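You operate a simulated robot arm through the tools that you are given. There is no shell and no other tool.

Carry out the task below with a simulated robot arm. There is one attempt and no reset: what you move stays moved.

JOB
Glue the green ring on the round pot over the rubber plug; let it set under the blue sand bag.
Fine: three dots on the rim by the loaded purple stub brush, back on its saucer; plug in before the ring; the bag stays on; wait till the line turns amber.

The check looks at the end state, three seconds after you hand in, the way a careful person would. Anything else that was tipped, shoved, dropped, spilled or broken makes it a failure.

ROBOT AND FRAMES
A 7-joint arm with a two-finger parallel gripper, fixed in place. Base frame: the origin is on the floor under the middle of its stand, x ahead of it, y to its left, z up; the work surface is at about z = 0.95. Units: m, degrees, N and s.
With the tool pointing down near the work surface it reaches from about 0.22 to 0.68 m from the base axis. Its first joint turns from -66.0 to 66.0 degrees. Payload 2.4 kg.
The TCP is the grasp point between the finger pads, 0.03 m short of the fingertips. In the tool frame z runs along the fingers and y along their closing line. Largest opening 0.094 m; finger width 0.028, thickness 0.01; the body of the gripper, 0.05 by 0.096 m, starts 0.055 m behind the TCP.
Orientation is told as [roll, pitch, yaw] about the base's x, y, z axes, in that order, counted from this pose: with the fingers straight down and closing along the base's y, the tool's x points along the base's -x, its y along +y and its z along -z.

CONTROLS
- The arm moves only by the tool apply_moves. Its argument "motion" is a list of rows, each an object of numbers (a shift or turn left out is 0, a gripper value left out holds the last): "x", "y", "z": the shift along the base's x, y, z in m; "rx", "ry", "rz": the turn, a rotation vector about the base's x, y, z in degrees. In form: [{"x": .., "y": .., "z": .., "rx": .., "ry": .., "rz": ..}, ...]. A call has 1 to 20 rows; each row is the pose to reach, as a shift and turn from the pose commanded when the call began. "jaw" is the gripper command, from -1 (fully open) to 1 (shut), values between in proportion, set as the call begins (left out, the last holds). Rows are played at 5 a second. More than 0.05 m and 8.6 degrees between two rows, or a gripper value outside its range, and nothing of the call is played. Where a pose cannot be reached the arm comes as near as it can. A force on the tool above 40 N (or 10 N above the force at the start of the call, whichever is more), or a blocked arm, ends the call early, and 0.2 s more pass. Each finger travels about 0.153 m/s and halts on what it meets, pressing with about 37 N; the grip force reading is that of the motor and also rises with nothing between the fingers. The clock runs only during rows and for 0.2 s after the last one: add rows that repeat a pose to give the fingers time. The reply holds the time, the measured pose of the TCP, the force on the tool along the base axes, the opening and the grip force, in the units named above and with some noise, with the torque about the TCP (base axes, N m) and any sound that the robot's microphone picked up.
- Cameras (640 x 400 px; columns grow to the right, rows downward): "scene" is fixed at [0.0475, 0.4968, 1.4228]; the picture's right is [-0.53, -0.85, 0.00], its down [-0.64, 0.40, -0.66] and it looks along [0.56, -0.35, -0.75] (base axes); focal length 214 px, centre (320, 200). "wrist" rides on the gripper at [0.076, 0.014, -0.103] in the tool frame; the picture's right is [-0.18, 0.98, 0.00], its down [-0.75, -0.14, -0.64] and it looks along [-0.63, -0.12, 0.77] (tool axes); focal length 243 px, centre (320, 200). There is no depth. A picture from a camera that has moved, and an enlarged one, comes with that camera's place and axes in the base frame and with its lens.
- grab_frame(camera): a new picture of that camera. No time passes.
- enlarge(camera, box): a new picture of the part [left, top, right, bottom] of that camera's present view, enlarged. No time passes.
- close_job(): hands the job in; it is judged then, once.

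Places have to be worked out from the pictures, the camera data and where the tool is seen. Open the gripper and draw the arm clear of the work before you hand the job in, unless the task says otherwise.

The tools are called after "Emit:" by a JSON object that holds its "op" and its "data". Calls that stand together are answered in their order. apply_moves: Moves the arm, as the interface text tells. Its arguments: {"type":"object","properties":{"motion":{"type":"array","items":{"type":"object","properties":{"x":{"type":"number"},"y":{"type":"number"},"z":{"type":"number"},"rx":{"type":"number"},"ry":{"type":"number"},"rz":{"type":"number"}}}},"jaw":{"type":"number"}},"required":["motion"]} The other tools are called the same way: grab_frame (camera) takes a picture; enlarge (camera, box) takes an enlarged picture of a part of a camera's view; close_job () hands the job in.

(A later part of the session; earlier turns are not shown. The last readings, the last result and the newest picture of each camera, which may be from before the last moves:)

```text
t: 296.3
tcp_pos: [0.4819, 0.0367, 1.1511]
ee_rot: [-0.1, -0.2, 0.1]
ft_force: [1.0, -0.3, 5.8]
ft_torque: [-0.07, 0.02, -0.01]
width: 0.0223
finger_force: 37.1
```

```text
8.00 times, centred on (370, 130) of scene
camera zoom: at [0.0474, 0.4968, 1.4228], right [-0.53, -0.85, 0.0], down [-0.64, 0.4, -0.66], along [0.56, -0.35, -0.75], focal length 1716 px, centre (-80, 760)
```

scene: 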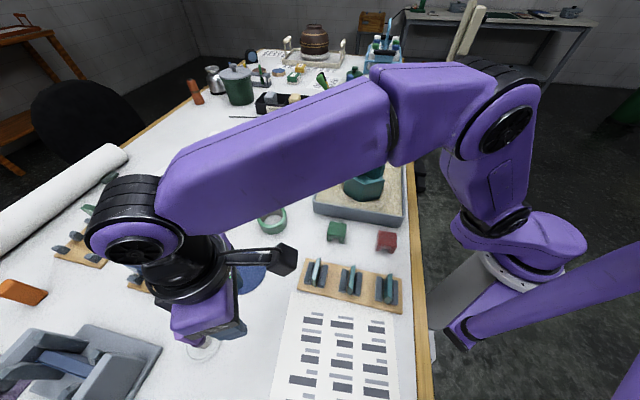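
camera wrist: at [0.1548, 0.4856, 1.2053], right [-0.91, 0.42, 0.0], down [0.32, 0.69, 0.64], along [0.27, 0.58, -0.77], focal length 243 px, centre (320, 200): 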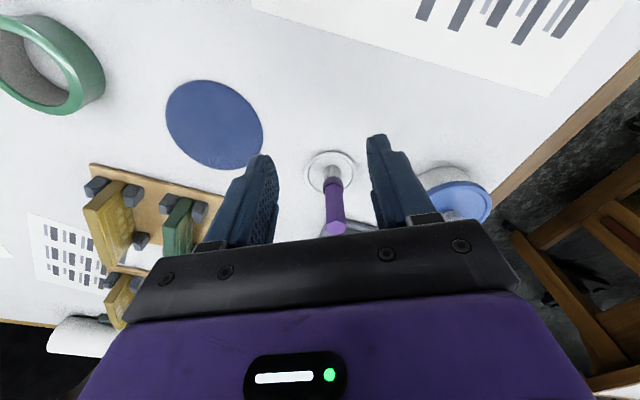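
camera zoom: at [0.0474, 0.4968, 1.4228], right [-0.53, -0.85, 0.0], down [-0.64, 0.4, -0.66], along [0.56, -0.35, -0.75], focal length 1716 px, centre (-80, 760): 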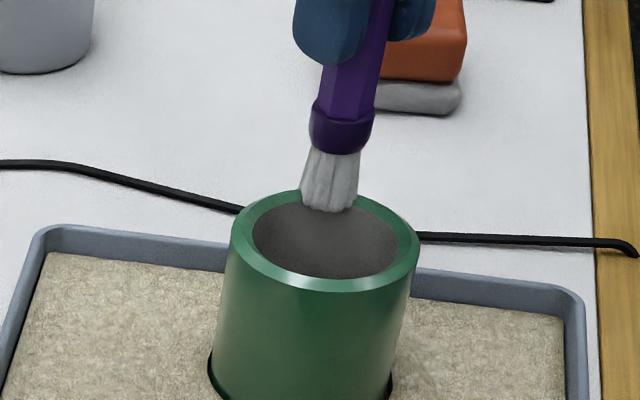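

Contact at 5.8 N on the rim centreline. Next: dots two and three, with short dwells.

Emit:
{"op": "apply_moves", "data": {"motion": [{"z": 0.01}, {"x": -0.0266, "y": 0.0047, "z": 0.012}, {"x": -0.0532, "y": 0.0094, "z": 0.01}, {"x": -0.0532, "y": 0.0094, "z": 0.0027}, {"x": -0.0532, "y": 0.0094, "z": 0.0007}, {"x": -0.0532, "y": 0.0094, "z": 0.0}, {"x": -0.0532, "y": 0.0094, "z": 0.0}, {"x": -0.0532, "y": 0.0094, "z": 0.0}, {"x": -0.0532, "y": 0.0094, "z": 0.0}]}}

Emit:
{"op": "enlarge", "data": {"camera": "scene", "box": [345, 105, 395, 155]}}

Emit:
{"op": "apply_moves", "data": {"motion": [{"z": 0.01}, {"x": 0.0172, "y": 0.0206, "z": 0.012}, {"x": 0.0347, "y": 0.0414, "z": 0.01}, {"x": 0.0347, "y": 0.0414, "z": 0.0027}, {"x": 0.0347, "y": 0.0414, "z": 0.0007}, {"x": 0.0347, "y": 0.0414, "z": 0.0}, {"x": 0.0347, "y": 0.0414, "z": 0.0}, {"x": 0.0347, "y": 0.0414, "z": 0.0}, {"x": 0.0347, "y": 0.0414, "z": 0.0}]}}

Emit:
{"op": "enlarge", "data": {"camera": "scene", "box": [345, 105, 395, 155]}}

```text
t: 298.3
tcp_pos: [0.4281, 0.0472, 1.1513]
ee_rot: [0.0, -0.3, 0.1]
ft_force: [-4.1, 1.3, 11.7]
ft_torque: [0.03, 0.27, 0.0]
width: 0.0223
finger_force: 37.1
```

```text
8.00 times, centred on (370, 130) of scene
camera zoom: at [0.0472, 0.4968, 1.4228], right [-0.53, -0.85, 0.0], down [-0.64, 0.4, -0.66], along [0.56, -0.35, -0.75], focal length 1716 px, centre (-80, 760)
```

zoom: 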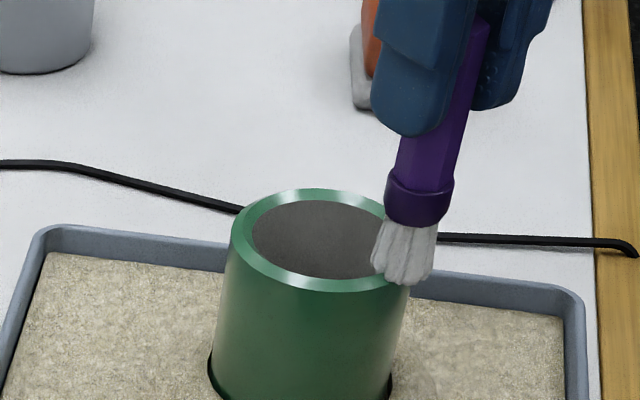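

```text
t: 300.3
tcp_pos: [0.4644, 0.0882, 1.1512]
ee_rot: [0.0, -0.2, 0.0]
ft_force: [-1.8, 1.2, 7.2]
ft_torque: [0.1, 0.2, 0.04]
width: 0.0225
finger_force: 37.2
```

```text
8.00 times, centred on (370, 130) of scene
camera zoom: at [0.0473, 0.4968, 1.4228], right [-0.53, -0.85, 0.0], down [-0.64, 0.4, -0.66], along [0.56, -0.35, -0.75], focal length 1716 px, centre (-80, 760)
```

zoom: 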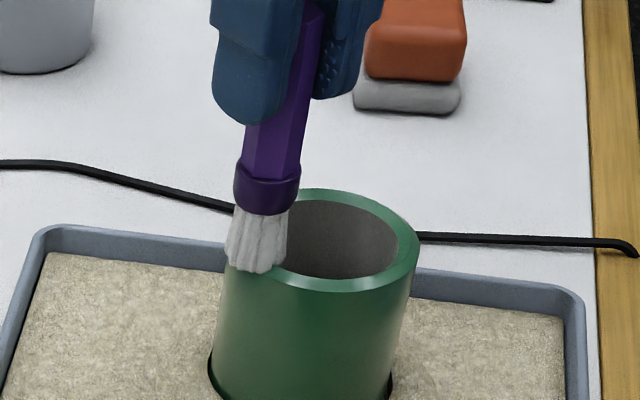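

Three contacts made, 120° apart, at t ≈ 296–300. Now a quick return of the brush to its saucer.

Emit:
{"op": "apply_moves", "data": {"motion": [{"z": 0.01}, {"x": -0.01, "y": 0.015, "z": 0.045}, {"x": -0.0329, "y": 0.0542, "z": 0.045, "rz": 6}, {"x": -0.0559, "y": 0.0934, "z": 0.045, "rz": 12}, {"x": -0.0788, "y": 0.1327, "z": 0.045, "rz": 18}, {"x": -0.1018, "y": 0.1719, "z": 0.045, "rz": 24}, {"x": -0.1247, "y": 0.2111, "z": 0.045, "rz": 30}, {"x": -0.1477, "y": 0.2503, "z": 0.045, "rz": 36}, {"x": -0.1706, "y": 0.2895, "z": 0.045, "rz": 42}, {"x": -0.1936, "y": 0.3288, "z": 0.045, "rz": 48}, {"x": -0.2165, "y": 0.368, "z": 0.045, "rz": 54}, {"x": -0.2395, "y": 0.4072, "z": 0.045, "rz": 60}, {"x": -0.2624, "y": 0.4464, "z": 0.045, "rz": 66}, {"x": -0.26, "y": 0.4764, "z": 0.0124, "rz": 71}, {"x": -0.2574, "y": 0.5064, "z": -0.0203, "rz": 75.5}, {"x": -0.254, "y": 0.5327, "z": -0.0453, "rz": 75.5}, {"x": -0.252, "y": 0.5467, "z": -0.0753, "rz": 75.5}, {"x": -0.2514, "y": 0.5564, "z": -0.0953, "rz": 75.5}, {"x": -0.2514, "y": 0.5564, "z": -0.102, "rz": 75.5}]}}

Emit:
{"op": "enlarge", "data": {"camera": "wrist", "box": [260, 90, 380, 210]}}

Emit:
{"op": "enlarge", "data": {"camera": "scene", "box": [350, 122, 390, 152]}}

```text
t: 304.3
tcp_pos: [0.2129, 0.6439, 1.0488]
ee_rot: [0.0, -0.1, 75.6]
ft_force: [0.2, 0.1, -0.9]
ft_torque: [-0.02, -0.02, -0.01]
width: 0.0223
finger_force: 36.7
```

```text
3.33 times, centred on (320, 150) of wrist
camera zoom: at [0.1789, 0.5731, 1.1504], right [-0.91, 0.42, 0.0], down [0.33, 0.69, 0.64], along [0.27, 0.58, -0.77], focal length 809 px, centre (320, 367)
```

zoom: 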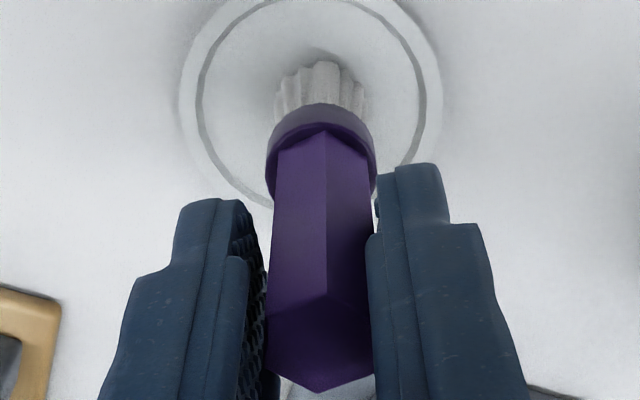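

```text
13.33 times, centred on (370, 137) of scene
camera zoom: at [0.0475, 0.4969, 1.4228], right [-0.53, -0.85, 0.0], down [-0.64, 0.4, -0.66], along [0.56, -0.35, -0.75], focal length 2860 px, centre (-347, 1040)
```

zoom: 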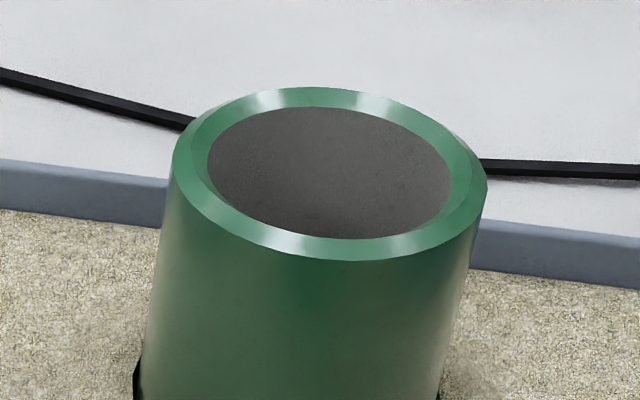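

The brush is above the saucer. Lowering the last 3.5 mm, releasing, and heading straight to the plug.

Emit:
{"op": "apply_moves", "data": {"motion": [{"z": -0.002}, {"z": -0.003}, {"z": -0.0037}]}}

Emit:
{"op": "apply_moves", "data": {"motion": [{"z": 0.0}, {"z": 0.0}, {"x": -0.01, "y": -0.038}, {"x": -0.02, "y": -0.077}, {"x": -0.022, "y": -0.085, "z": 0.045}, {"x": 0.0062, "y": -0.1065, "z": 0.075, "rz": -7.5}, {"x": 0.0345, "y": -0.128, "z": 0.08, "rz": -15}, {"x": 0.0627, "y": -0.1496, "z": 0.08, "rz": -22.5}, {"x": 0.0909, "y": -0.1711, "z": 0.08, "rz": -30}, {"x": 0.1192, "y": -0.1926, "z": 0.08, "rz": -37.5}, {"x": 0.1474, "y": -0.2141, "z": 0.08, "rz": -45}, {"x": 0.1756, "y": -0.2356, "z": 0.08, "rz": -52.5}, {"x": 0.2038, "y": -0.2572, "z": 0.08, "rz": -60}, {"x": 0.2321, "y": -0.2787, "z": 0.08, "rz": -67.5}, {"x": 0.2603, "y": -0.3002, "z": 0.08, "rz": -75.5}, {"x": 0.2603, "y": -0.3002, "z": 0.045, "rz": -75.5}, {"x": 0.2603, "y": -0.3002, "z": 0.045, "rz": -75.5}], "jaw": -0.45}}

Emit:
{"op": "grab_frame", "data": {"camera": "wrist"}}

Emit:
{"op": "grab_frame", "data": {"camera": "scene"}}

```text
t: 305.1
tcp_pos: [0.2122, 0.6454, 1.0445]
ee_rot: [0.0, 0.0, 75.5]
ft_force: [0.2, 0.0, -0.1]
ft_torque: [-0.01, 0.01, 0.01]
width: 0.0225
finger_force: 36.8
```

```text
t: 308.7
tcp_pos: [0.4718, 0.3441, 1.09]
ee_rot: [0.0, -0.2, 0.0]
ft_force: [-0.3, 0.3, -0.8]
ft_torque: [0.0, -0.03, 0.0]
width: 0.0682
finger_force: 0.0
```

```text
taken
camera wrist: at [0.3951, 0.3568, 1.1921], right [0.18, 0.98, 0.0], down [0.75, -0.14, 0.64], along [0.63, -0.12, -0.77], focal length 243 px, centre (320, 200)
```

wrist: 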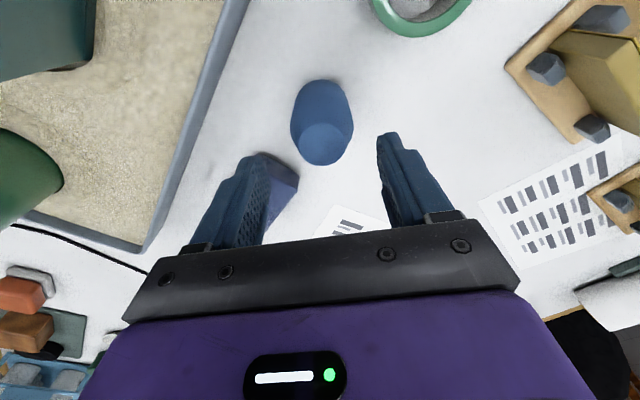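

```text
taken
```

scene: 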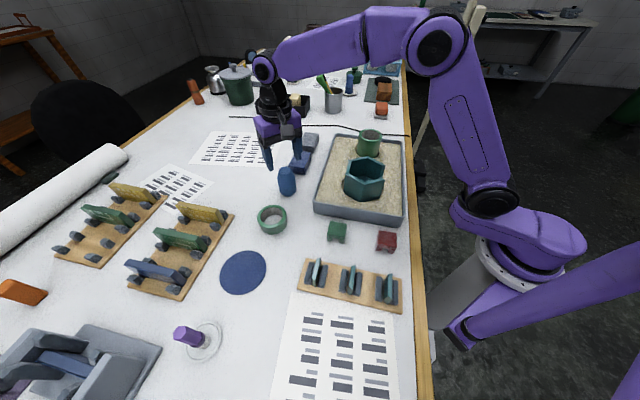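

The brush is back upright on the saucer. I'm over the plug: down, grip the taper.

Emit:
{"op": "apply_moves", "data": {"motion": [{"z": -0.03}, {"z": -0.0462}, {"z": -0.0462}]}}

Emit:
{"op": "apply_moves", "data": {"motion": [{"z": 0.0}, {"z": 0.0}, {"z": 0.0}], "jaw": 1}}

Emit:
{"op": "apply_moves", "data": {"motion": [{"z": 0.02}, {"z": 0.06}, {"z": 0.1}, {"z": 0.135}, {"x": -0.002, "y": -0.041, "z": 0.135}, {"x": -0.0041, "y": -0.0819, "z": 0.135}, {"x": -0.0061, "y": -0.1229, "z": 0.135}, {"x": -0.0082, "y": -0.1639, "z": 0.135}, {"x": -0.0102, "y": -0.2049, "z": 0.135}, {"x": -0.0123, "y": -0.2458, "z": 0.135}, {"x": -0.0143, "y": -0.2868, "z": 0.135}, {"x": -0.0143, "y": -0.2868, "z": 0.12}]}}

Emit:
{"op": "enlarge", "data": {"camera": "wrist", "box": [260, 50, 380, 170]}}

Emit:
{"op": "enlarge", "data": {"camera": "scene", "box": [340, 90, 400, 160]}}

```text
t: 309.5
tcp_pos: [0.4724, 0.3432, 1.0443]
ee_rot: [-0.1, -0.1, 0.0]
ft_force: [0.1, -0.1, -0.9]
ft_torque: [-0.02, -0.01, -0.01]
width: 0.0681
finger_force: 0.0
```

```text
t: 310.3
tcp_pos: [0.4715, 0.3441, 1.0434]
ee_rot: [0.0, -0.1, 0.0]
ft_force: [-0.7, 0.8, 0.3]
ft_torque: [0.02, 0.0, -0.02]
width: 0.0456
finger_force: 36.6
```

```text
t: 312.9
tcp_pos: [0.4566, 0.0566, 1.1652]
ee_rot: [0.0, -0.1, 0.0]
ft_force: [-0.2, 0.7, -0.3]
ft_torque: [0.0, -0.02, -0.01]
width: 0.0454
finger_force: 37.2
```

```text
3.33 times, centred on (320, 110) of wrist
camera zoom: at [0.3815, 0.0699, 1.2658], right [0.18, 0.98, 0.0], down [0.75, -0.14, 0.64], along [0.63, -0.12, -0.77], focal length 809 px, centre (320, 500)
```

zoom: 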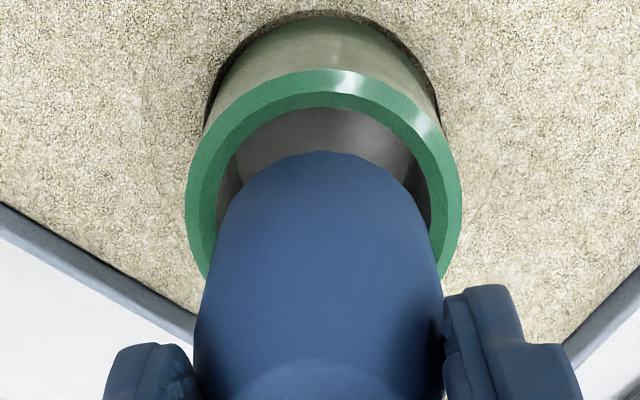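

```text
5.71 times, centred on (370, 125) of scene
camera zoom: at [0.0475, 0.4968, 1.4228], right [-0.53, -0.85, 0.0], down [-0.64, 0.4, -0.66], along [0.56, -0.35, -0.75], focal length 1226 px, centre (34, 629)
```

zoom: 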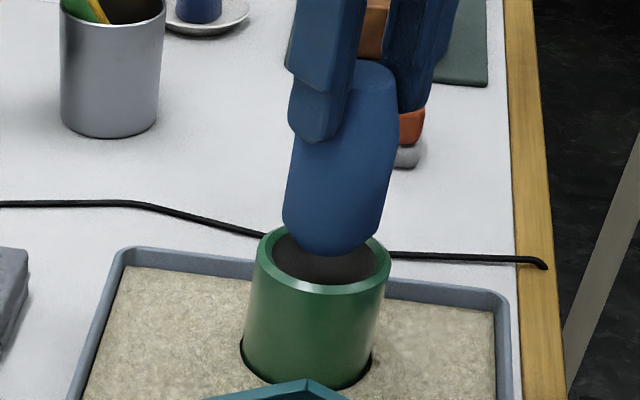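

Emit:
{"op": "apply_moves", "data": {"motion": [{"z": -0.006}, {"z": -0.012}, {"z": -0.017}, {"z": -0.021}]}}

Emit:
{"op": "enlarge", "data": {"camera": "wrist", "box": [260, 60, 380, 180]}}

```text
t: 313.9
tcp_pos: [0.4589, 0.0574, 1.1432]
ee_rot: [0.1, -0.1, 0.0]
ft_force: [-0.2, -0.7, 0.5]
ft_torque: [0.01, 0.03, 0.01]
width: 0.0454
finger_force: 37.3
```

```text
3.33 times, centred on (320, 120) of wrist
camera zoom: at [0.3818, 0.0707, 1.2448], right [0.18, 0.98, 0.0], down [0.75, -0.14, 0.64], along [0.63, -0.12, -0.77], focal length 809 px, centre (320, 467)
```

zoom: 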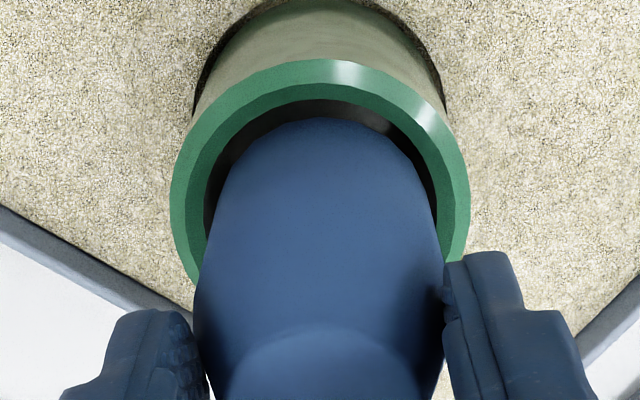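

No force and 11 mm in. Continuing down to the floor of the pot.

Emit:
{"op": "apply_moves", "data": {"motion": [{"x": -0.0008, "z": -0.01}, {"x": -0.001, "z": -0.02}, {"x": -0.001, "z": -0.03}, {"x": -0.001, "z": -0.039}, {"x": -0.001, "z": -0.045}, {"x": -0.001, "z": -0.0475}]}}

Emit:
{"op": "enlarge", "data": {"camera": "scene", "box": [345, 105, 395, 155]}}

```text
t: 315.3
tcp_pos: [0.4576, 0.0571, 1.0946]
ee_rot: [0.0, -0.1, 0.0]
ft_force: [0.3, -0.1, -0.5]
ft_torque: [0.03, 0.02, 0.01]
width: 0.0451
finger_force: 37.3
```

```text
8.00 times, centred on (370, 130) of scene
camera zoom: at [0.0475, 0.4968, 1.4228], right [-0.53, -0.85, 0.0], down [-0.64, 0.4, -0.66], along [0.56, -0.35, -0.75], focal length 1716 px, centre (-80, 760)
```

zoom: 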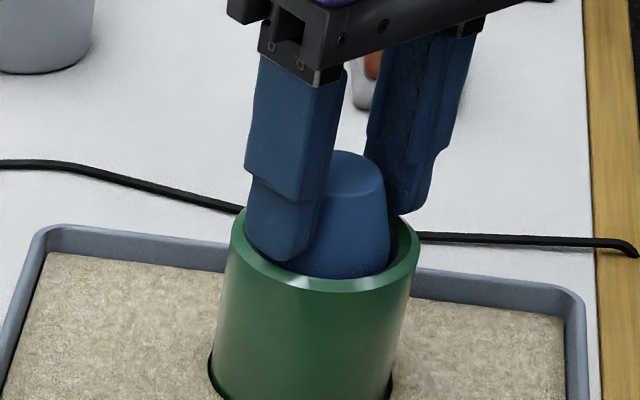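

Seated. Opening and going straight to the ring.

Emit:
{"op": "apply_moves", "data": {"motion": [{"z": 0.0}, {"z": 0.0}, {"z": 0.045}, {"z": 0.09}, {"x": -0.0074, "y": 0.0411, "z": 0.09}, {"x": -0.0149, "y": 0.0821, "z": 0.09}, {"x": -0.0223, "y": 0.1232, "z": 0.09}, {"x": -0.0297, "y": 0.1643, "z": 0.09}, {"x": -0.0372, "y": 0.2053, "z": 0.09}, {"x": -0.0446, "y": 0.2464, "z": 0.09}, {"x": -0.052, "y": 0.2875, "z": 0.09}, {"x": -0.0595, "y": 0.3285, "z": 0.09}, {"x": -0.0669, "y": 0.3696, "z": 0.09}, {"x": -0.0669, "y": 0.3696, "z": 0.045}, {"x": -0.0669, "y": 0.3696, "z": 0.0}, {"x": -0.0669, "y": 0.3696, "z": -0.045}, {"x": -0.0669, "y": 0.3696, "z": -0.085}, {"x": -0.0669, "y": 0.3696, "z": -0.104}, {"x": -0.0669, "y": 0.3696, "z": -0.104}], "jaw": -0.9}}

Emit:
{"op": "apply_moves", "data": {"motion": [{"z": 0.0}, {"z": 0.0}, {"z": 0.0}], "jaw": 1}}

Emit:
{"op": "enlarge", "data": {"camera": "wrist", "box": [240, 90, 400, 240]}}

Emit:
{"op": "enlarge", "data": {"camera": "scene", "box": [345, 110, 395, 160]}}

```text
t: 319.3
tcp_pos: [0.3903, 0.4273, 0.9922]
ee_rot: [0.0, -0.1, 0.0]
ft_force: [0.1, -0.1, -0.6]
ft_torque: [0.02, 0.01, 0.01]
width: 0.0889
finger_force: 0.1
```

```text
t: 320.1
tcp_pos: [0.3897, 0.4272, 0.9913]
ee_rot: [0.0, -0.1, 0.0]
ft_force: [0.2, -0.3, 0.6]
ft_torque: [0.02, 0.01, 0.0]
width: 0.0687
finger_force: 36.9
```

```text
2.67 times, centred on (320, 165) of wrist
camera zoom: at [0.314, 0.4412, 1.0933], right [0.18, 0.98, 0.0], down [0.75, -0.14, 0.64], along [0.63, -0.12, -0.77], focal length 647 px, centre (320, 293)
```

zoom: 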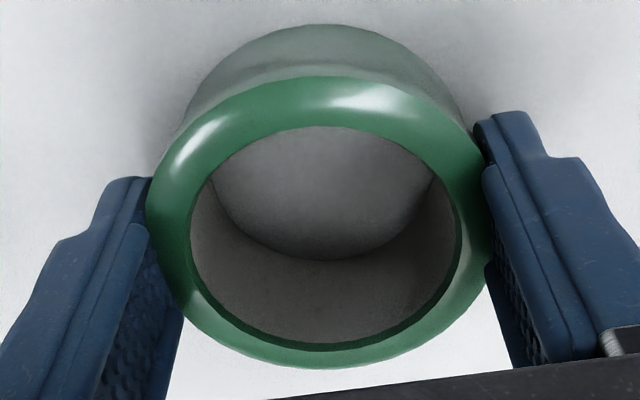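

```text
8.00 times, centred on (370, 135) of scene
camera zoom: at [0.0475, 0.4968, 1.4228], right [-0.53, -0.85, 0.0], down [-0.64, 0.4, -0.66], along [0.56, -0.35, -0.75], focal length 1716 px, centre (-80, 720)
```

zoom: 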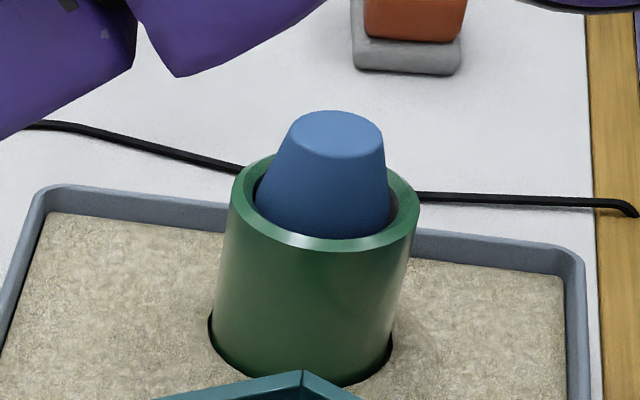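

Plug is seated and upright, ring gripped and centred. Carrying it over the pot.

Emit:
{"op": "apply_moves", "data": {"motion": [{"z": 0.02}, {"z": 0.065}, {"z": 0.11}, {"z": 0.15}, {"z": 0.17}, {"x": 0.0075, "y": -0.0411, "z": 0.17}, {"x": 0.015, "y": -0.0821, "z": 0.17}, {"x": 0.0225, "y": -0.1232, "z": 0.17}, {"x": 0.03, "y": -0.1643, "z": 0.17}, {"x": 0.0374, "y": -0.2053, "z": 0.17}, {"x": 0.0449, "y": -0.2464, "z": 0.17}, {"x": 0.0524, "y": -0.2875, "z": 0.17}, {"x": 0.0599, "y": -0.3285, "z": 0.17}, {"x": 0.0674, "y": -0.3696, "z": 0.17}, {"x": 0.0674, "y": -0.3696, "z": 0.15}, {"x": 0.0674, "y": -0.3696, "z": 0.13}, {"x": 0.0674, "y": -0.3696, "z": 0.117}, {"x": 0.0674, "y": -0.3696, "z": 0.1135}, {"x": 0.0674, "y": -0.3696, "z": 0.1135}]}}

Emit:
{"op": "enlarge", "data": {"camera": "wrist", "box": [260, 70, 380, 150]}}

Emit:
{"op": "enlarge", "data": {"camera": "scene", "box": [350, 118, 390, 158]}}

```text
t: 324.1
tcp_pos: [0.4573, 0.0571, 1.105]
ee_rot: [-0.1, 0.0, 0.0]
ft_force: [-0.6, 1.1, -1.1]
ft_torque: [-0.01, -0.01, 0.0]
width: 0.0687
finger_force: 36.7
```

```text
5.00 times, centred on (320, 110) of wrist
camera zoom: at [0.381, 0.0706, 1.2065], right [0.18, 0.98, 0.0], down [0.75, -0.14, 0.64], along [0.63, -0.12, -0.77], focal length 1213 px, centre (320, 650)
```

zoom: 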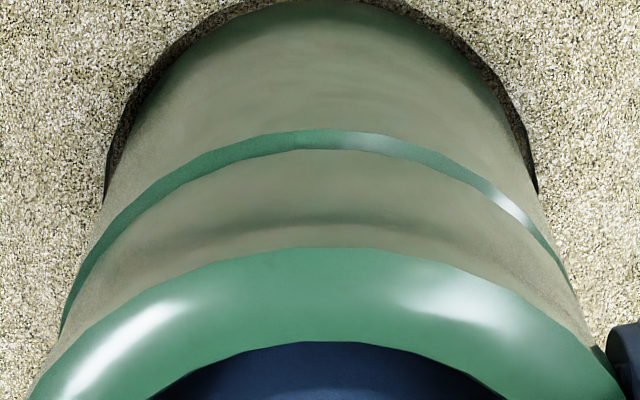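

```text
10.00 times, centred on (370, 138) of scene
camera zoom: at [0.0475, 0.4968, 1.4228], right [-0.53, -0.85, 0.0], down [-0.64, 0.4, -0.66], along [0.56, -0.35, -0.75], focal length 2145 px, centre (-180, 820)
```

zoom: 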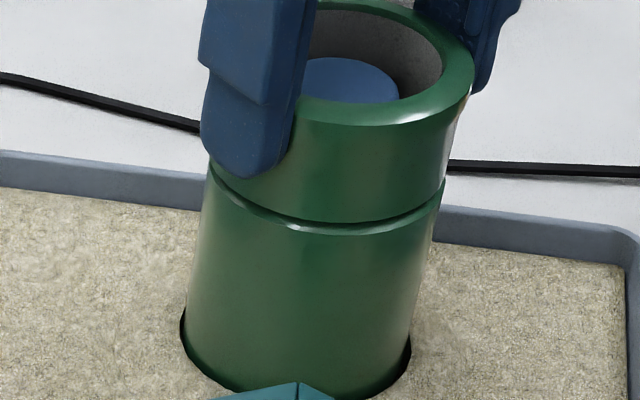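

Alignment is symmetric, a few millimetres above the rim. Lowering to contact.

Emit:
{"op": "apply_moves", "data": {"motion": [{"z": -0.0015}, {"z": -0.0028}, {"z": -0.0036}, {"z": -0.004}]}}

Emit:
{"op": "apply_moves", "data": {"motion": [{"z": -0.0003}, {"z": -0.0006}]}}

```text
t: 325.1
tcp_pos: [0.4567, 0.058, 1.1022]
ee_rot: [0.0, -0.1, 0.0]
ft_force: [0.4, 0.3, 0.0]
ft_torque: [0.03, -0.06, 0.0]
width: 0.0687
finger_force: 36.9
```

```text
t: 325.7
tcp_pos: [0.4572, 0.0567, 1.102]
ee_rot: [0.1, -0.2, 0.0]
ft_force: [-2.8, 0.7, 13.6]
ft_torque: [-0.07, 0.39, -0.12]
width: 0.0686
finger_force: 37.3
```

Ring contact at t = 325.7, about 25 s after the last dot. Easing off and releasing.

Emit:
{"op": "apply_moves", "data": {"motion": [{"z": 0.0005}]}}

Emit:
{"op": "apply_moves", "data": {"motion": [{"z": 0.0}, {"z": 0.0}, {"z": 0.03}, {"z": 0.07}, {"z": 0.1}], "jaw": -0.9}}

Emit:
{"op": "enlarge", "data": {"camera": "scene", "box": [350, 118, 390, 158]}}

Emit:
{"op": "enlarge", "data": {"camera": "wrist", "box": [270, 50, 370, 150]}}

```text
t: 326.1
tcp_pos: [0.4576, 0.0574, 1.1011]
ee_rot: [-0.1, -0.2, 0.0]
ft_force: [-2.4, 1.6, 10.9]
ft_torque: [0.04, 0.09, -0.08]
width: 0.0686
finger_force: 36.9
```

```text
t: 327.3
tcp_pos: [0.4564, 0.057, 1.2007]
ee_rot: [0.0, -0.1, 0.0]
ft_force: [-0.4, -0.1, -0.1]
ft_torque: [0.01, -0.05, 0.02]
width: 0.0894
finger_force: 0.1
```

```text
10.00 times, centred on (370, 138) of scene
camera zoom: at [0.0475, 0.4968, 1.4228], right [-0.53, -0.85, 0.0], down [-0.64, 0.4, -0.66], along [0.56, -0.35, -0.75], focal length 2145 px, centre (-180, 820)
```

zoom: 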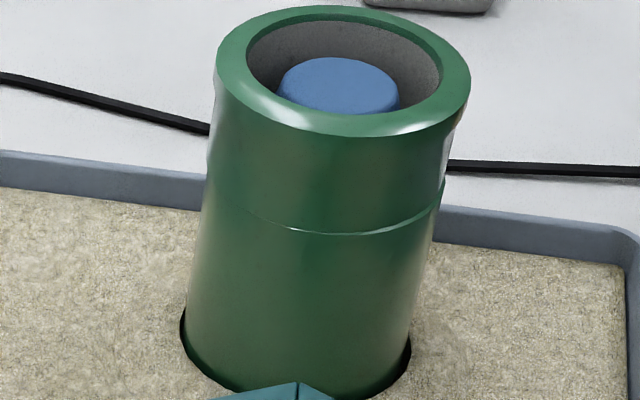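

```text
4.00 times, centred on (320, 100) of wrist
camera zoom: at [0.3805, 0.0707, 1.3035], right [0.18, 0.98, 0.0], down [0.75, -0.14, 0.64], along [0.63, -0.12, -0.77], focal length 970 px, centre (320, 600)
```

zoom: 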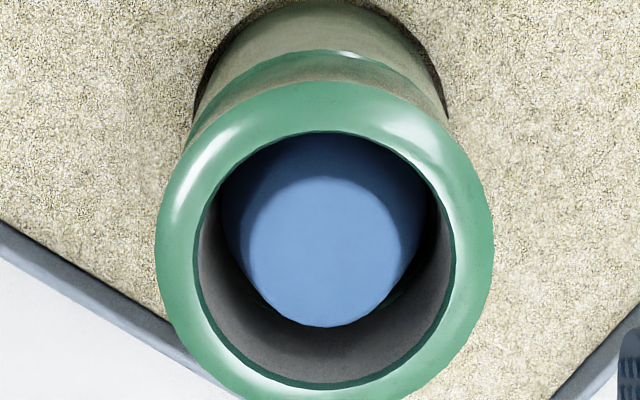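

Now the bag: straight over, down, and grip.

Emit:
{"op": "apply_moves", "data": {"motion": [{"x": 0.017, "y": 0.0337, "rz": -7.5}, {"x": 0.0339, "y": 0.0673, "rz": -15}, {"x": 0.0509, "y": 0.101, "rz": -22.5}, {"x": 0.0679, "y": 0.1347, "rz": -30}, {"x": 0.0848, "y": 0.1683, "rz": -37.5}, {"x": 0.1018, "y": 0.202, "rz": -45}, {"x": 0.1018, "y": 0.202, "z": -0.04, "rz": -45}, {"x": 0.1018, "y": 0.202, "z": -0.085, "rz": -45}, {"x": 0.1018, "y": 0.202, "z": -0.13, "rz": -45}, {"x": 0.1018, "y": 0.202, "z": -0.17, "rz": -45}, {"x": 0.1018, "y": 0.202, "z": -0.195, "rz": -45}, {"x": 0.1018, "y": 0.202, "z": -0.2062, "rz": -45}, {"x": 0.1018, "y": 0.202, "z": -0.2062, "rz": -45}]}}

Emit:
{"op": "grab_frame", "data": {"camera": "wrist"}}

```text
t: 330.1
tcp_pos: [0.5595, 0.2589, 0.9947]
ee_rot: [0.1, -0.1, -45.0]
ft_force: [-0.2, 0.0, 0.1]
ft_torque: [-0.01, 0.01, 0.03]
width: 0.0894
finger_force: 0.1
```

```text
taken
camera wrist: at [0.5151, 0.3222, 1.0964], right [0.83, 0.56, 0.0], down [0.43, -0.63, 0.64], along [0.36, -0.53, -0.77], focal length 243 px, centre (320, 200)
```

wrist: 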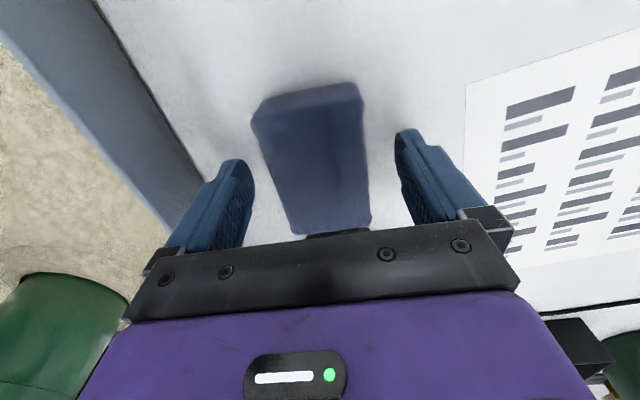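

Emit:
{"op": "apply_moves", "data": {"motion": [{"z": 0.0}, {"z": 0.0}, {"z": 0.0}], "jaw": 1}}

Emit:
{"op": "apply_moves", "data": {"motion": [{"z": 0.03}, {"z": 0.075}, {"z": 0.12}, {"z": 0.165}, {"z": 0.19}, {"x": -0.0171, "y": -0.0332, "z": 0.19}, {"x": -0.0341, "y": -0.0664, "z": 0.19}, {"x": -0.0512, "y": -0.0996, "z": 0.19}, {"x": -0.0682, "y": -0.1328, "z": 0.19}, {"x": -0.0853, "y": -0.166, "z": 0.19}, {"x": -0.1023, "y": -0.1992, "z": 0.19}, {"x": -0.1023, "y": -0.1992, "z": 0.17}, {"x": -0.1023, "y": -0.1992, "z": 0.157}, {"x": -0.1023, "y": -0.1992, "z": 0.149}, {"x": -0.1023, "y": -0.1992, "z": 0.149}]}}

Emit:
{"op": "enlarge", "data": {"camera": "scene", "box": [345, 100, 395, 160]}}

```text
t: 330.9
tcp_pos: [0.5581, 0.2594, 0.9961]
ee_rot: [0.0, -0.1, -45.0]
ft_force: [-0.8, -0.1, -0.7]
ft_torque: [0.0, -0.01, -0.01]
width: 0.0574
finger_force: 37.6
```

```text
t: 334.1
tcp_pos: [0.4566, 0.0597, 1.1436]
ee_rot: [-0.1, -0.2, -45.0]
ft_force: [-0.1, -0.2, -3.2]
ft_torque: [0.0, 0.05, -0.01]
width: 0.0574
finger_force: 37.1
```

```text
6.67 times, centred on (370, 130) of scene
camera zoom: at [0.0475, 0.4968, 1.4228], right [-0.53, -0.85, 0.0], down [-0.64, 0.4, -0.66], along [0.56, -0.35, -0.75], focal length 1430 px, centre (-13, 667)
```

zoom: 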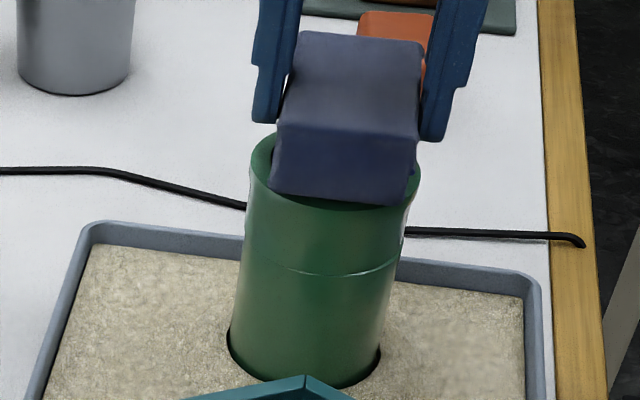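

Emit:
{"op": "apply_moves", "data": {"motion": [{"z": -0.002}, {"z": -0.0032}, {"z": -0.0042}, {"z": -0.0042}]}}

Emit:
{"op": "apply_moves", "data": {"motion": [{"z": -0.0004}, {"z": -0.0008}, {"z": -0.0008}]}}

```text
t: 335.1
tcp_pos: [0.4566, 0.058, 1.14]
ee_rot: [-0.1, -0.1, -44.9]
ft_force: [-0.2, -0.3, 0.7]
ft_torque: [0.12, -0.05, 0.0]
width: 0.0575
finger_force: 36.9
```

```text
t: 335.9
tcp_pos: [0.4575, 0.0593, 1.1401]
ee_rot: [0.0, -0.2, -45.0]
ft_force: [0.0, 0.8, 12.5]
ft_torque: [0.07, 0.25, 0.01]
width: 0.0574
finger_force: 37.1
```

Bag is on the ring (about 15 N of push). I'll ease off, release, rise and back away.

Emit:
{"op": "apply_moves", "data": {"motion": [{"z": 0.0006}, {"z": 0.0006}]}}

Emit:
{"op": "apply_moves", "data": {"motion": [{"z": 0.0}, {"z": 0.0}, {"z": 0.0}, {"z": 0.03}, {"z": 0.07}, {"z": 0.11}, {"x": -0.03, "y": 0.03, "z": 0.12}, {"x": -0.06, "y": 0.06, "z": 0.12}, {"x": -0.09, "y": 0.09, "z": 0.12}, {"x": -0.09, "y": 0.09, "z": 0.12}], "jaw": -0.7}}

Emit:
{"op": "enlarge", "data": {"camera": "scene", "box": [345, 105, 395, 165]}}

Emit:
{"op": "enlarge", "data": {"camera": "scene", "box": [357, 130, 387, 150]}}

Emit:
{"op": "grab_frame", "data": {"camera": "scene"}}

```text
t: 336.5
tcp_pos: [0.4581, 0.0603, 1.1409]
ee_rot: [0.1, -0.2, -45.0]
ft_force: [1.5, 2.4, 9.9]
ft_torque: [0.16, -0.1, 0.03]
width: 0.0572
finger_force: 37.0
```

```text
t: 338.7
tcp_pos: [0.367, 0.1504, 1.2591]
ee_rot: [0.0, -0.1, -45.0]
ft_force: [-0.6, -1.0, 0.9]
ft_torque: [0.0, 0.01, -0.02]
width: 0.0798
finger_force: 0.0
```

```text
6.67 times, centred on (370, 135) of scene
camera zoom: at [0.0474, 0.4968, 1.4228], right [-0.53, -0.85, 0.0], down [-0.64, 0.4, -0.66], along [0.56, -0.35, -0.75], focal length 1430 px, centre (-13, 633)
```

zoom: 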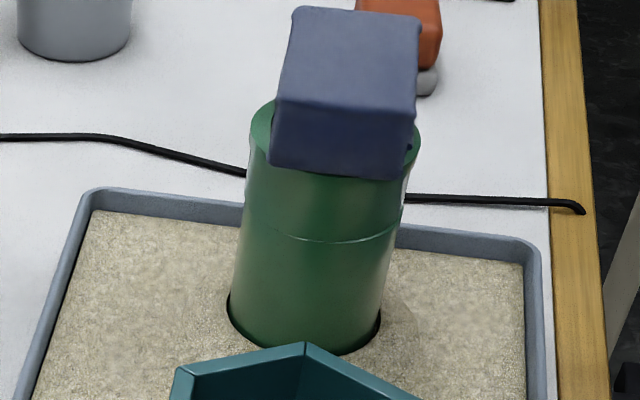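

```text
16.00 times, centred on (372, 140) of scene
camera zoom: at [0.0474, 0.4968, 1.4228], right [-0.53, -0.85, 0.0], down [-0.64, 0.4, -0.66], along [0.56, -0.35, -0.75], focal length 3432 px, centre (-512, 1160)
```

zoom: 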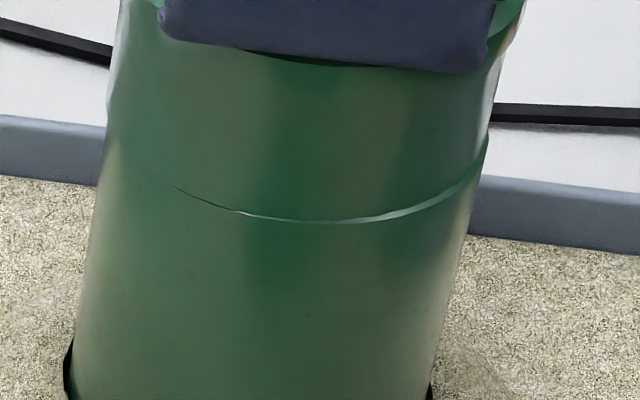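

```text
taken
```

scene: 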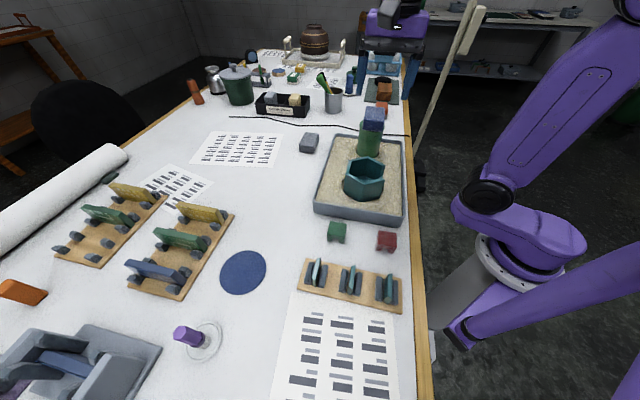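

The stack is set. Now waiting and watching the line.

Emit:
{"op": "apply_moves", "data": {"motion": [{"z": 0}, {"z": 0}, {"z": 0}, {"z": 0}, {"z": 0}, {"z": 0}, {"z": 0}, {"z": 0}, {"z": 0}, {"z": 0}, {"z": 0}, {"z": 0}, {"z": 0}, {"z": 0}, {"z": 0}, {"z": 0}, {"z": 0}, {"z": 0}, {"z": 0}, {"z": 0}]}}

Emit:
{"op": "apply_moves", "data": {"motion": [{"z": 0}, {"z": 0}, {"z": 0}, {"z": 0}, {"z": 0}, {"z": 0}, {"z": 0}, {"z": 0}, {"z": 0}, {"z": 0}, {"z": 0}, {"z": 0}, {"z": 0}, {"z": 0}, {"z": 0}, {"z": 0}, {"z": 0}, {"z": 0}, {"z": 0}, {"z": 0}]}}

Emit:
{"op": "apply_moves", "data": {"motion": [{"z": 0}, {"z": 0}, {"z": 0}, {"z": 0}, {"z": 0}, {"z": 0}, {"z": 0}, {"z": 0}, {"z": 0}, {"z": 0}, {"z": 0}, {"z": 0}, {"z": 0}, {"z": 0}, {"z": 0}, {"z": 0}, {"z": 0}, {"z": 0}, {"z": 0}, {"z": 0}]}}

Emit:
{"op": "enlarge", "data": {"camera": "scene", "box": [357, 130, 387, 150]}}

Emit:
{"op": "apply_moves", "data": {"motion": [{"z": 0}, {"z": 0}, {"z": 0}, {"z": 0}, {"z": 0}, {"z": 0}, {"z": 0}, {"z": 0}, {"z": 0}, {"z": 0}, {"z": 0}, {"z": 0}, {"z": 0}, {"z": 0}, {"z": 0}, {"z": 0}, {"z": 0}, {"z": 0}, {"z": 0}, {"z": 0}]}}

Emit:
{"op": "apply_moves", "data": {"motion": [{"z": 0}, {"z": 0}, {"z": 0}, {"z": 0}, {"z": 0}, {"z": 0}, {"z": 0}, {"z": 0}, {"z": 0}, {"z": 0}, {"z": 0}, {"z": 0}, {"z": 0}, {"z": 0}, {"z": 0}, {"z": 0}, {"z": 0}, {"z": 0}, {"z": 0}, {"z": 0}]}}

Emit:
{"op": "apply_moves", "data": {"motion": [{"z": 0}, {"z": 0}, {"z": 0}, {"z": 0}, {"z": 0}, {"z": 0}, {"z": 0}, {"z": 0}, {"z": 0}, {"z": 0}, {"z": 0}, {"z": 0}, {"z": 0}, {"z": 0}, {"z": 0}, {"z": 0}, {"z": 0}, {"z": 0}, {"z": 0}, {"z": 0}]}}

Emit:
{"op": "enlarge", "data": {"camera": "scene", "box": [357, 130, 387, 150]}}

Emit:
{"op": "apply_moves", "data": {"motion": [{"z": 0}, {"z": 0}, {"z": 0}, {"z": 0}, {"z": 0}, {"z": 0}, {"z": 0}, {"z": 0}, {"z": 0}, {"z": 0}, {"z": 0}, {"z": 0}, {"z": 0}, {"z": 0}, {"z": 0}, {"z": 0}, {"z": 0}, {"z": 0}, {"z": 0}, {"z": 0}]}}

Emit:
{"op": "apply_moves", "data": {"motion": [{"z": 0}, {"z": 0}, {"z": 0}, {"z": 0}, {"z": 0}, {"z": 0}, {"z": 0}, {"z": 0}, {"z": 0}, {"z": 0}, {"z": 0}, {"z": 0}, {"z": 0}, {"z": 0}, {"z": 0}, {"z": 0}, {"z": 0}, {"z": 0}, {"z": 0}, {"z": 0}]}}

Emit:
{"op": "apply_moves", "data": {"motion": [{"z": 0}, {"z": 0}, {"z": 0}, {"z": 0}, {"z": 0}, {"z": 0}, {"z": 0}, {"z": 0}, {"z": 0}, {"z": 0}, {"z": 0}, {"z": 0}, {"z": 0}, {"z": 0}, {"z": 0}, {"z": 0}, {"z": 0}, {"z": 0}, {"z": 0}, {"z": 0}]}}

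Emit:
{"op": "enlarge", "data": {"camera": "scene", "box": [357, 130, 387, 150]}}

```text
t: 342.9
tcp_pos: [0.3668, 0.1492, 1.2595]
ee_rot: [0.0, -0.1, -45.0]
ft_force: [-0.7, -0.2, 0.6]
ft_torque: [0.01, 0.01, -0.03]
width: 0.0796
finger_force: 0.0
```

```text
t: 347.1
tcp_pos: [0.3667, 0.1489, 1.2588]
ee_rot: [0.0, -0.1, -45.0]
ft_force: [-0.3, 0.0, 0.5]
ft_torque: [0.0, 0.0, 0.0]
width: 0.0798
finger_force: 0.0
```

```text
t: 351.3
tcp_pos: [0.3665, 0.1493, 1.2587]
ee_rot: [0.0, -0.1, -45.0]
ft_force: [-0.7, 0.7, 0.3]
ft_torque: [0.01, -0.04, -0.01]
width: 0.0799
finger_force: 0.0
```

```text
16.00 times, centred on (372, 140) of scene
camera zoom: at [0.0475, 0.4968, 1.4228], right [-0.53, -0.85, 0.0], down [-0.64, 0.4, -0.66], along [0.56, -0.35, -0.75], focal length 3432 px, centre (-512, 1160)
```

zoom: 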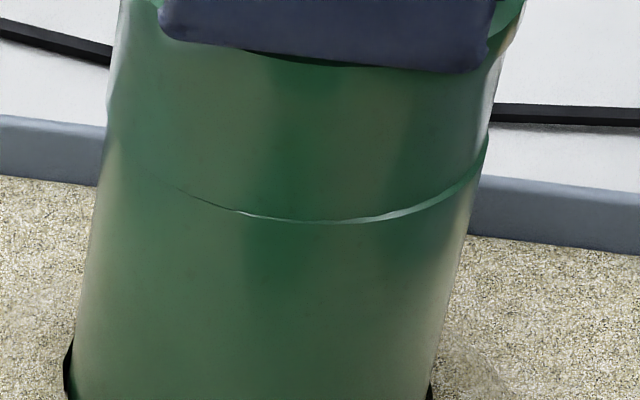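

```text
t: 355.5
tcp_pos: [0.3668, 0.1497, 1.2589]
ee_rot: [0.0, -0.1, -44.9]
ft_force: [0.0, -0.1, -0.7]
ft_torque: [0.01, 0.02, -0.02]
width: 0.08
finger_force: 0.1
```

```text
t: 359.7
tcp_pos: [0.3659, 0.1505, 1.2584]
ee_rot: [0.0, -0.1, -45.0]
ft_force: [0.0, -0.3, 0.2]
ft_torque: [-0.01, 0.03, 0.03]
width: 0.0801
finger_force: 0.1
```

```text
t: 363.9
tcp_pos: [0.3664, 0.1494, 1.26]
ee_rot: [0.0, -0.1, -45.0]
ft_force: [-1.0, 0.7, 0.1]
ft_torque: [0.0, 0.03, 0.01]
width: 0.08
finger_force: 0.0
```

```text
16.00 times, centred on (372, 140) of scene
camera zoom: at [0.0475, 0.4968, 1.4228], right [-0.53, -0.85, 0.0], down [-0.64, 0.4, -0.66], along [0.56, -0.35, -0.75], focal length 3432 px, centre (-512, 1160)
```

zoom: 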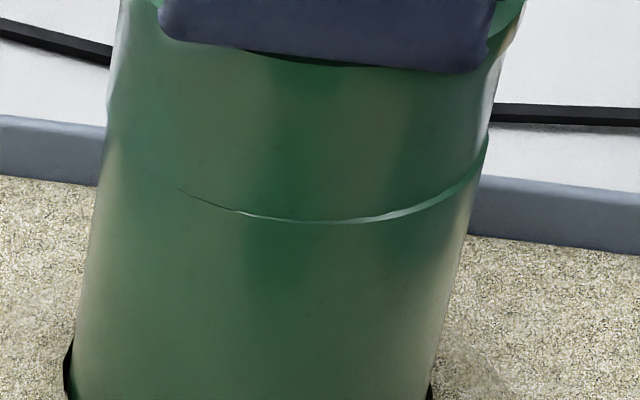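

```text
t: 368.1
tcp_pos: [0.3662, 0.1496, 1.2607]
ee_rot: [0.0, -0.1, -44.9]
ft_force: [0.5, 0.0, -0.4]
ft_torque: [-0.01, 0.0, 0.0]
width: 0.0799
finger_force: 0.0
```

```text
t: 372.3
tcp_pos: [0.3682, 0.1499, 1.2591]
ee_rot: [0.0, -0.1, -45.0]
ft_force: [-0.1, -1.1, 0.2]
ft_torque: [-0.01, -0.01, 0.0]
width: 0.0799
finger_force: 0.1
```

```text
t: 376.5
tcp_pos: [0.3674, 0.1498, 1.2595]
ee_rot: [0.0, -0.1, -44.9]
ft_force: [-0.5, -0.7, -0.4]
ft_torque: [-0.03, 0.03, 0.02]
width: 0.0801
finger_force: 0.1
```

```text
16.00 times, centred on (372, 140) of scene
camera zoom: at [0.0475, 0.4968, 1.4228], right [-0.53, -0.85, 0.0], down [-0.64, 0.4, -0.66], along [0.56, -0.35, -0.75], focal length 3432 px, centre (-512, 1160)
```

zoom: 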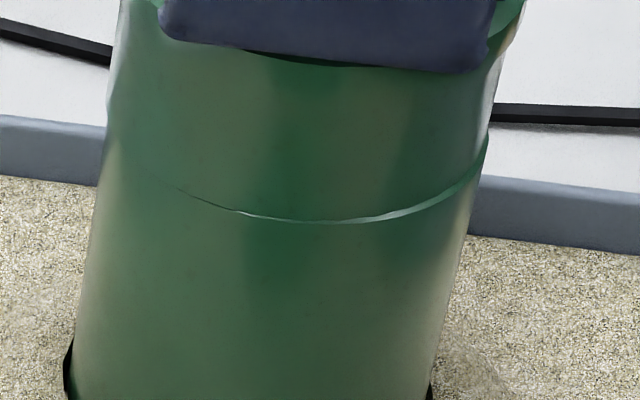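

There's no amber after 40 s, although the ring went on quickly this time. Before anything else I'll look closely at the brush and the surroundings for something I've missed.

Emit:
{"op": "enlarge", "data": {"camera": "scene", "box": [180, 315, 225, 360]}}

Emit:
{"op": "enlarge", "data": {"camera": "scene", "box": [335, 60, 375, 100]}}

Emit:
{"op": "enlarge", "data": {"camera": "scene", "box": [0, 320, 180, 400]}}

Emit:
{"op": "enlarge", "data": {"camera": "scene", "box": [240, 60, 350, 120]}}

Emit:
{"op": "enlarge", "data": {"camera": "scene", "box": [280, 290, 420, 400]}}

Emit:
{"op": "enlarge", "data": {"camera": "scene", "box": [300, 130, 420, 230]}}

```text
8.89 times, centred on (202, 338) of scene
camera zoom: at [0.0475, 0.4968, 1.4228], right [-0.53, -0.85, 0.0], down [-0.64, 0.4, -0.66], along [0.56, -0.35, -0.75], focal length 1906 px, centre (1364, -1022)
```

zoom: 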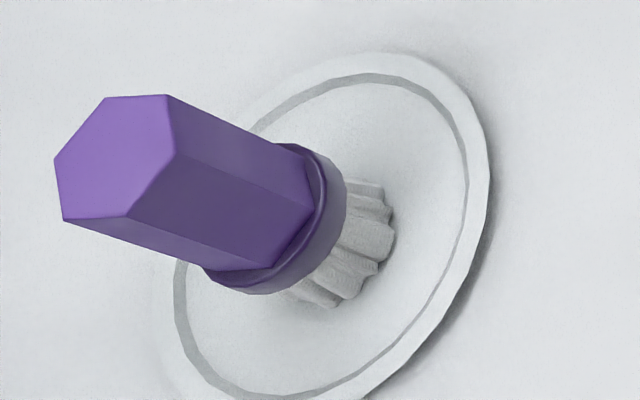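

```text
10.00 times, centred on (355, 80) of scene
camera zoom: at [0.0475, 0.4968, 1.4228], right [-0.53, -0.85, 0.0], down [-0.64, 0.4, -0.66], along [0.56, -0.35, -0.75], focal length 2145 px, centre (-30, 1400)
```

zoom: 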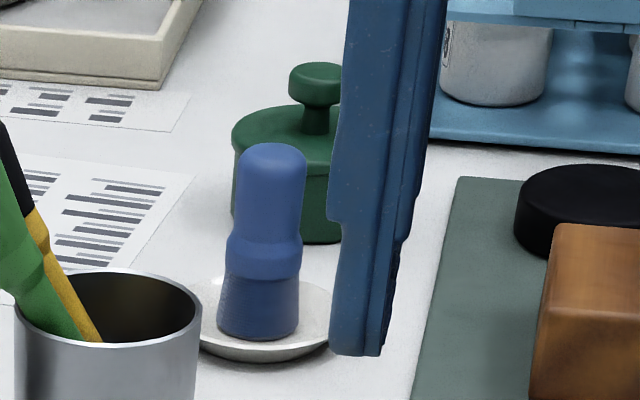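

```text
3.56 times, centred on (90, 360) of scene
camera zoom: at [0.0475, 0.4968, 1.4228], right [-0.53, -0.85, 0.0], down [-0.64, 0.4, -0.66], along [0.56, -0.35, -0.75], focal length 763 px, centre (1138, -369)
```

zoom: 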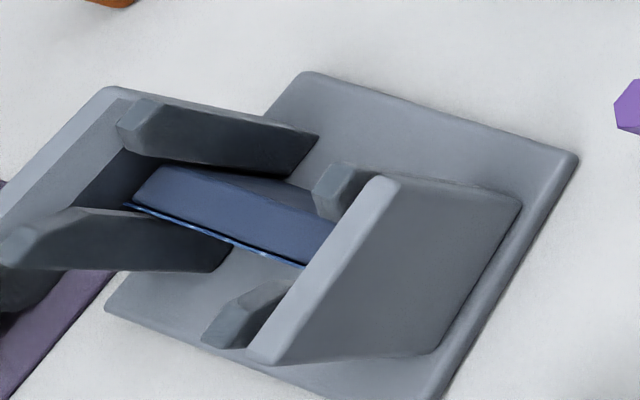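

```text
5.82 times, centred on (295, 90) of scene
camera zoom: at [0.0475, 0.4968, 1.4228], right [-0.53, -0.85, 0.0], down [-0.64, 0.4, -0.66], along [0.56, -0.35, -0.75], focal length 1248 px, centre (466, 840)
```

zoom: 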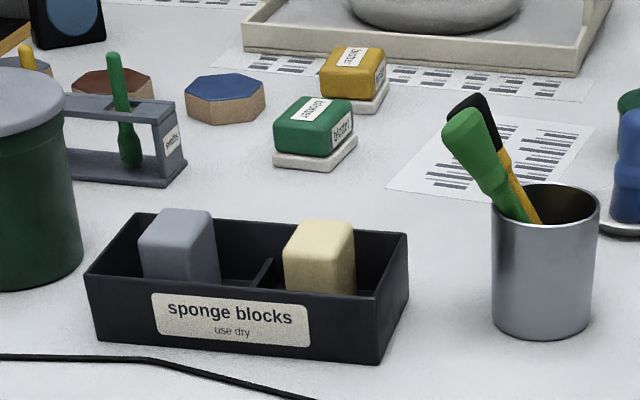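

```text
3.64 times, centred on (350, 345) of scene
camera zoom: at [0.0475, 0.4968, 1.4228], right [-0.53, -0.85, 0.0], down [-0.64, 0.4, -0.66], along [0.56, -0.35, -0.75], focal length 780 px, centre (211, -327)
```

zoom: 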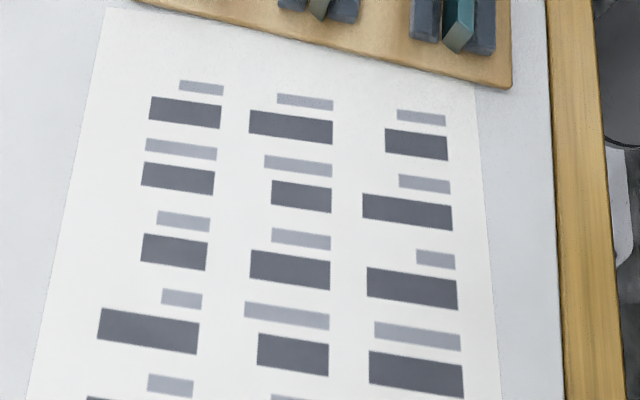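

```text
4.00 times, centred on (360, 180) of scene
camera zoom: at [0.0475, 0.4968, 1.4228], right [-0.53, -0.85, 0.0], down [-0.64, 0.4, -0.66], along [0.56, -0.35, -0.75], focal length 858 px, centre (160, 280)
```

zoom: 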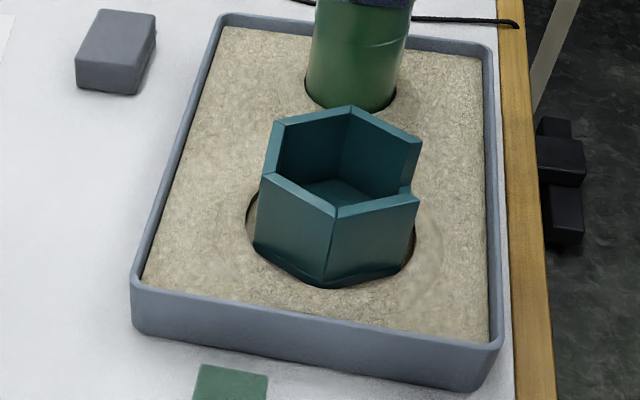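

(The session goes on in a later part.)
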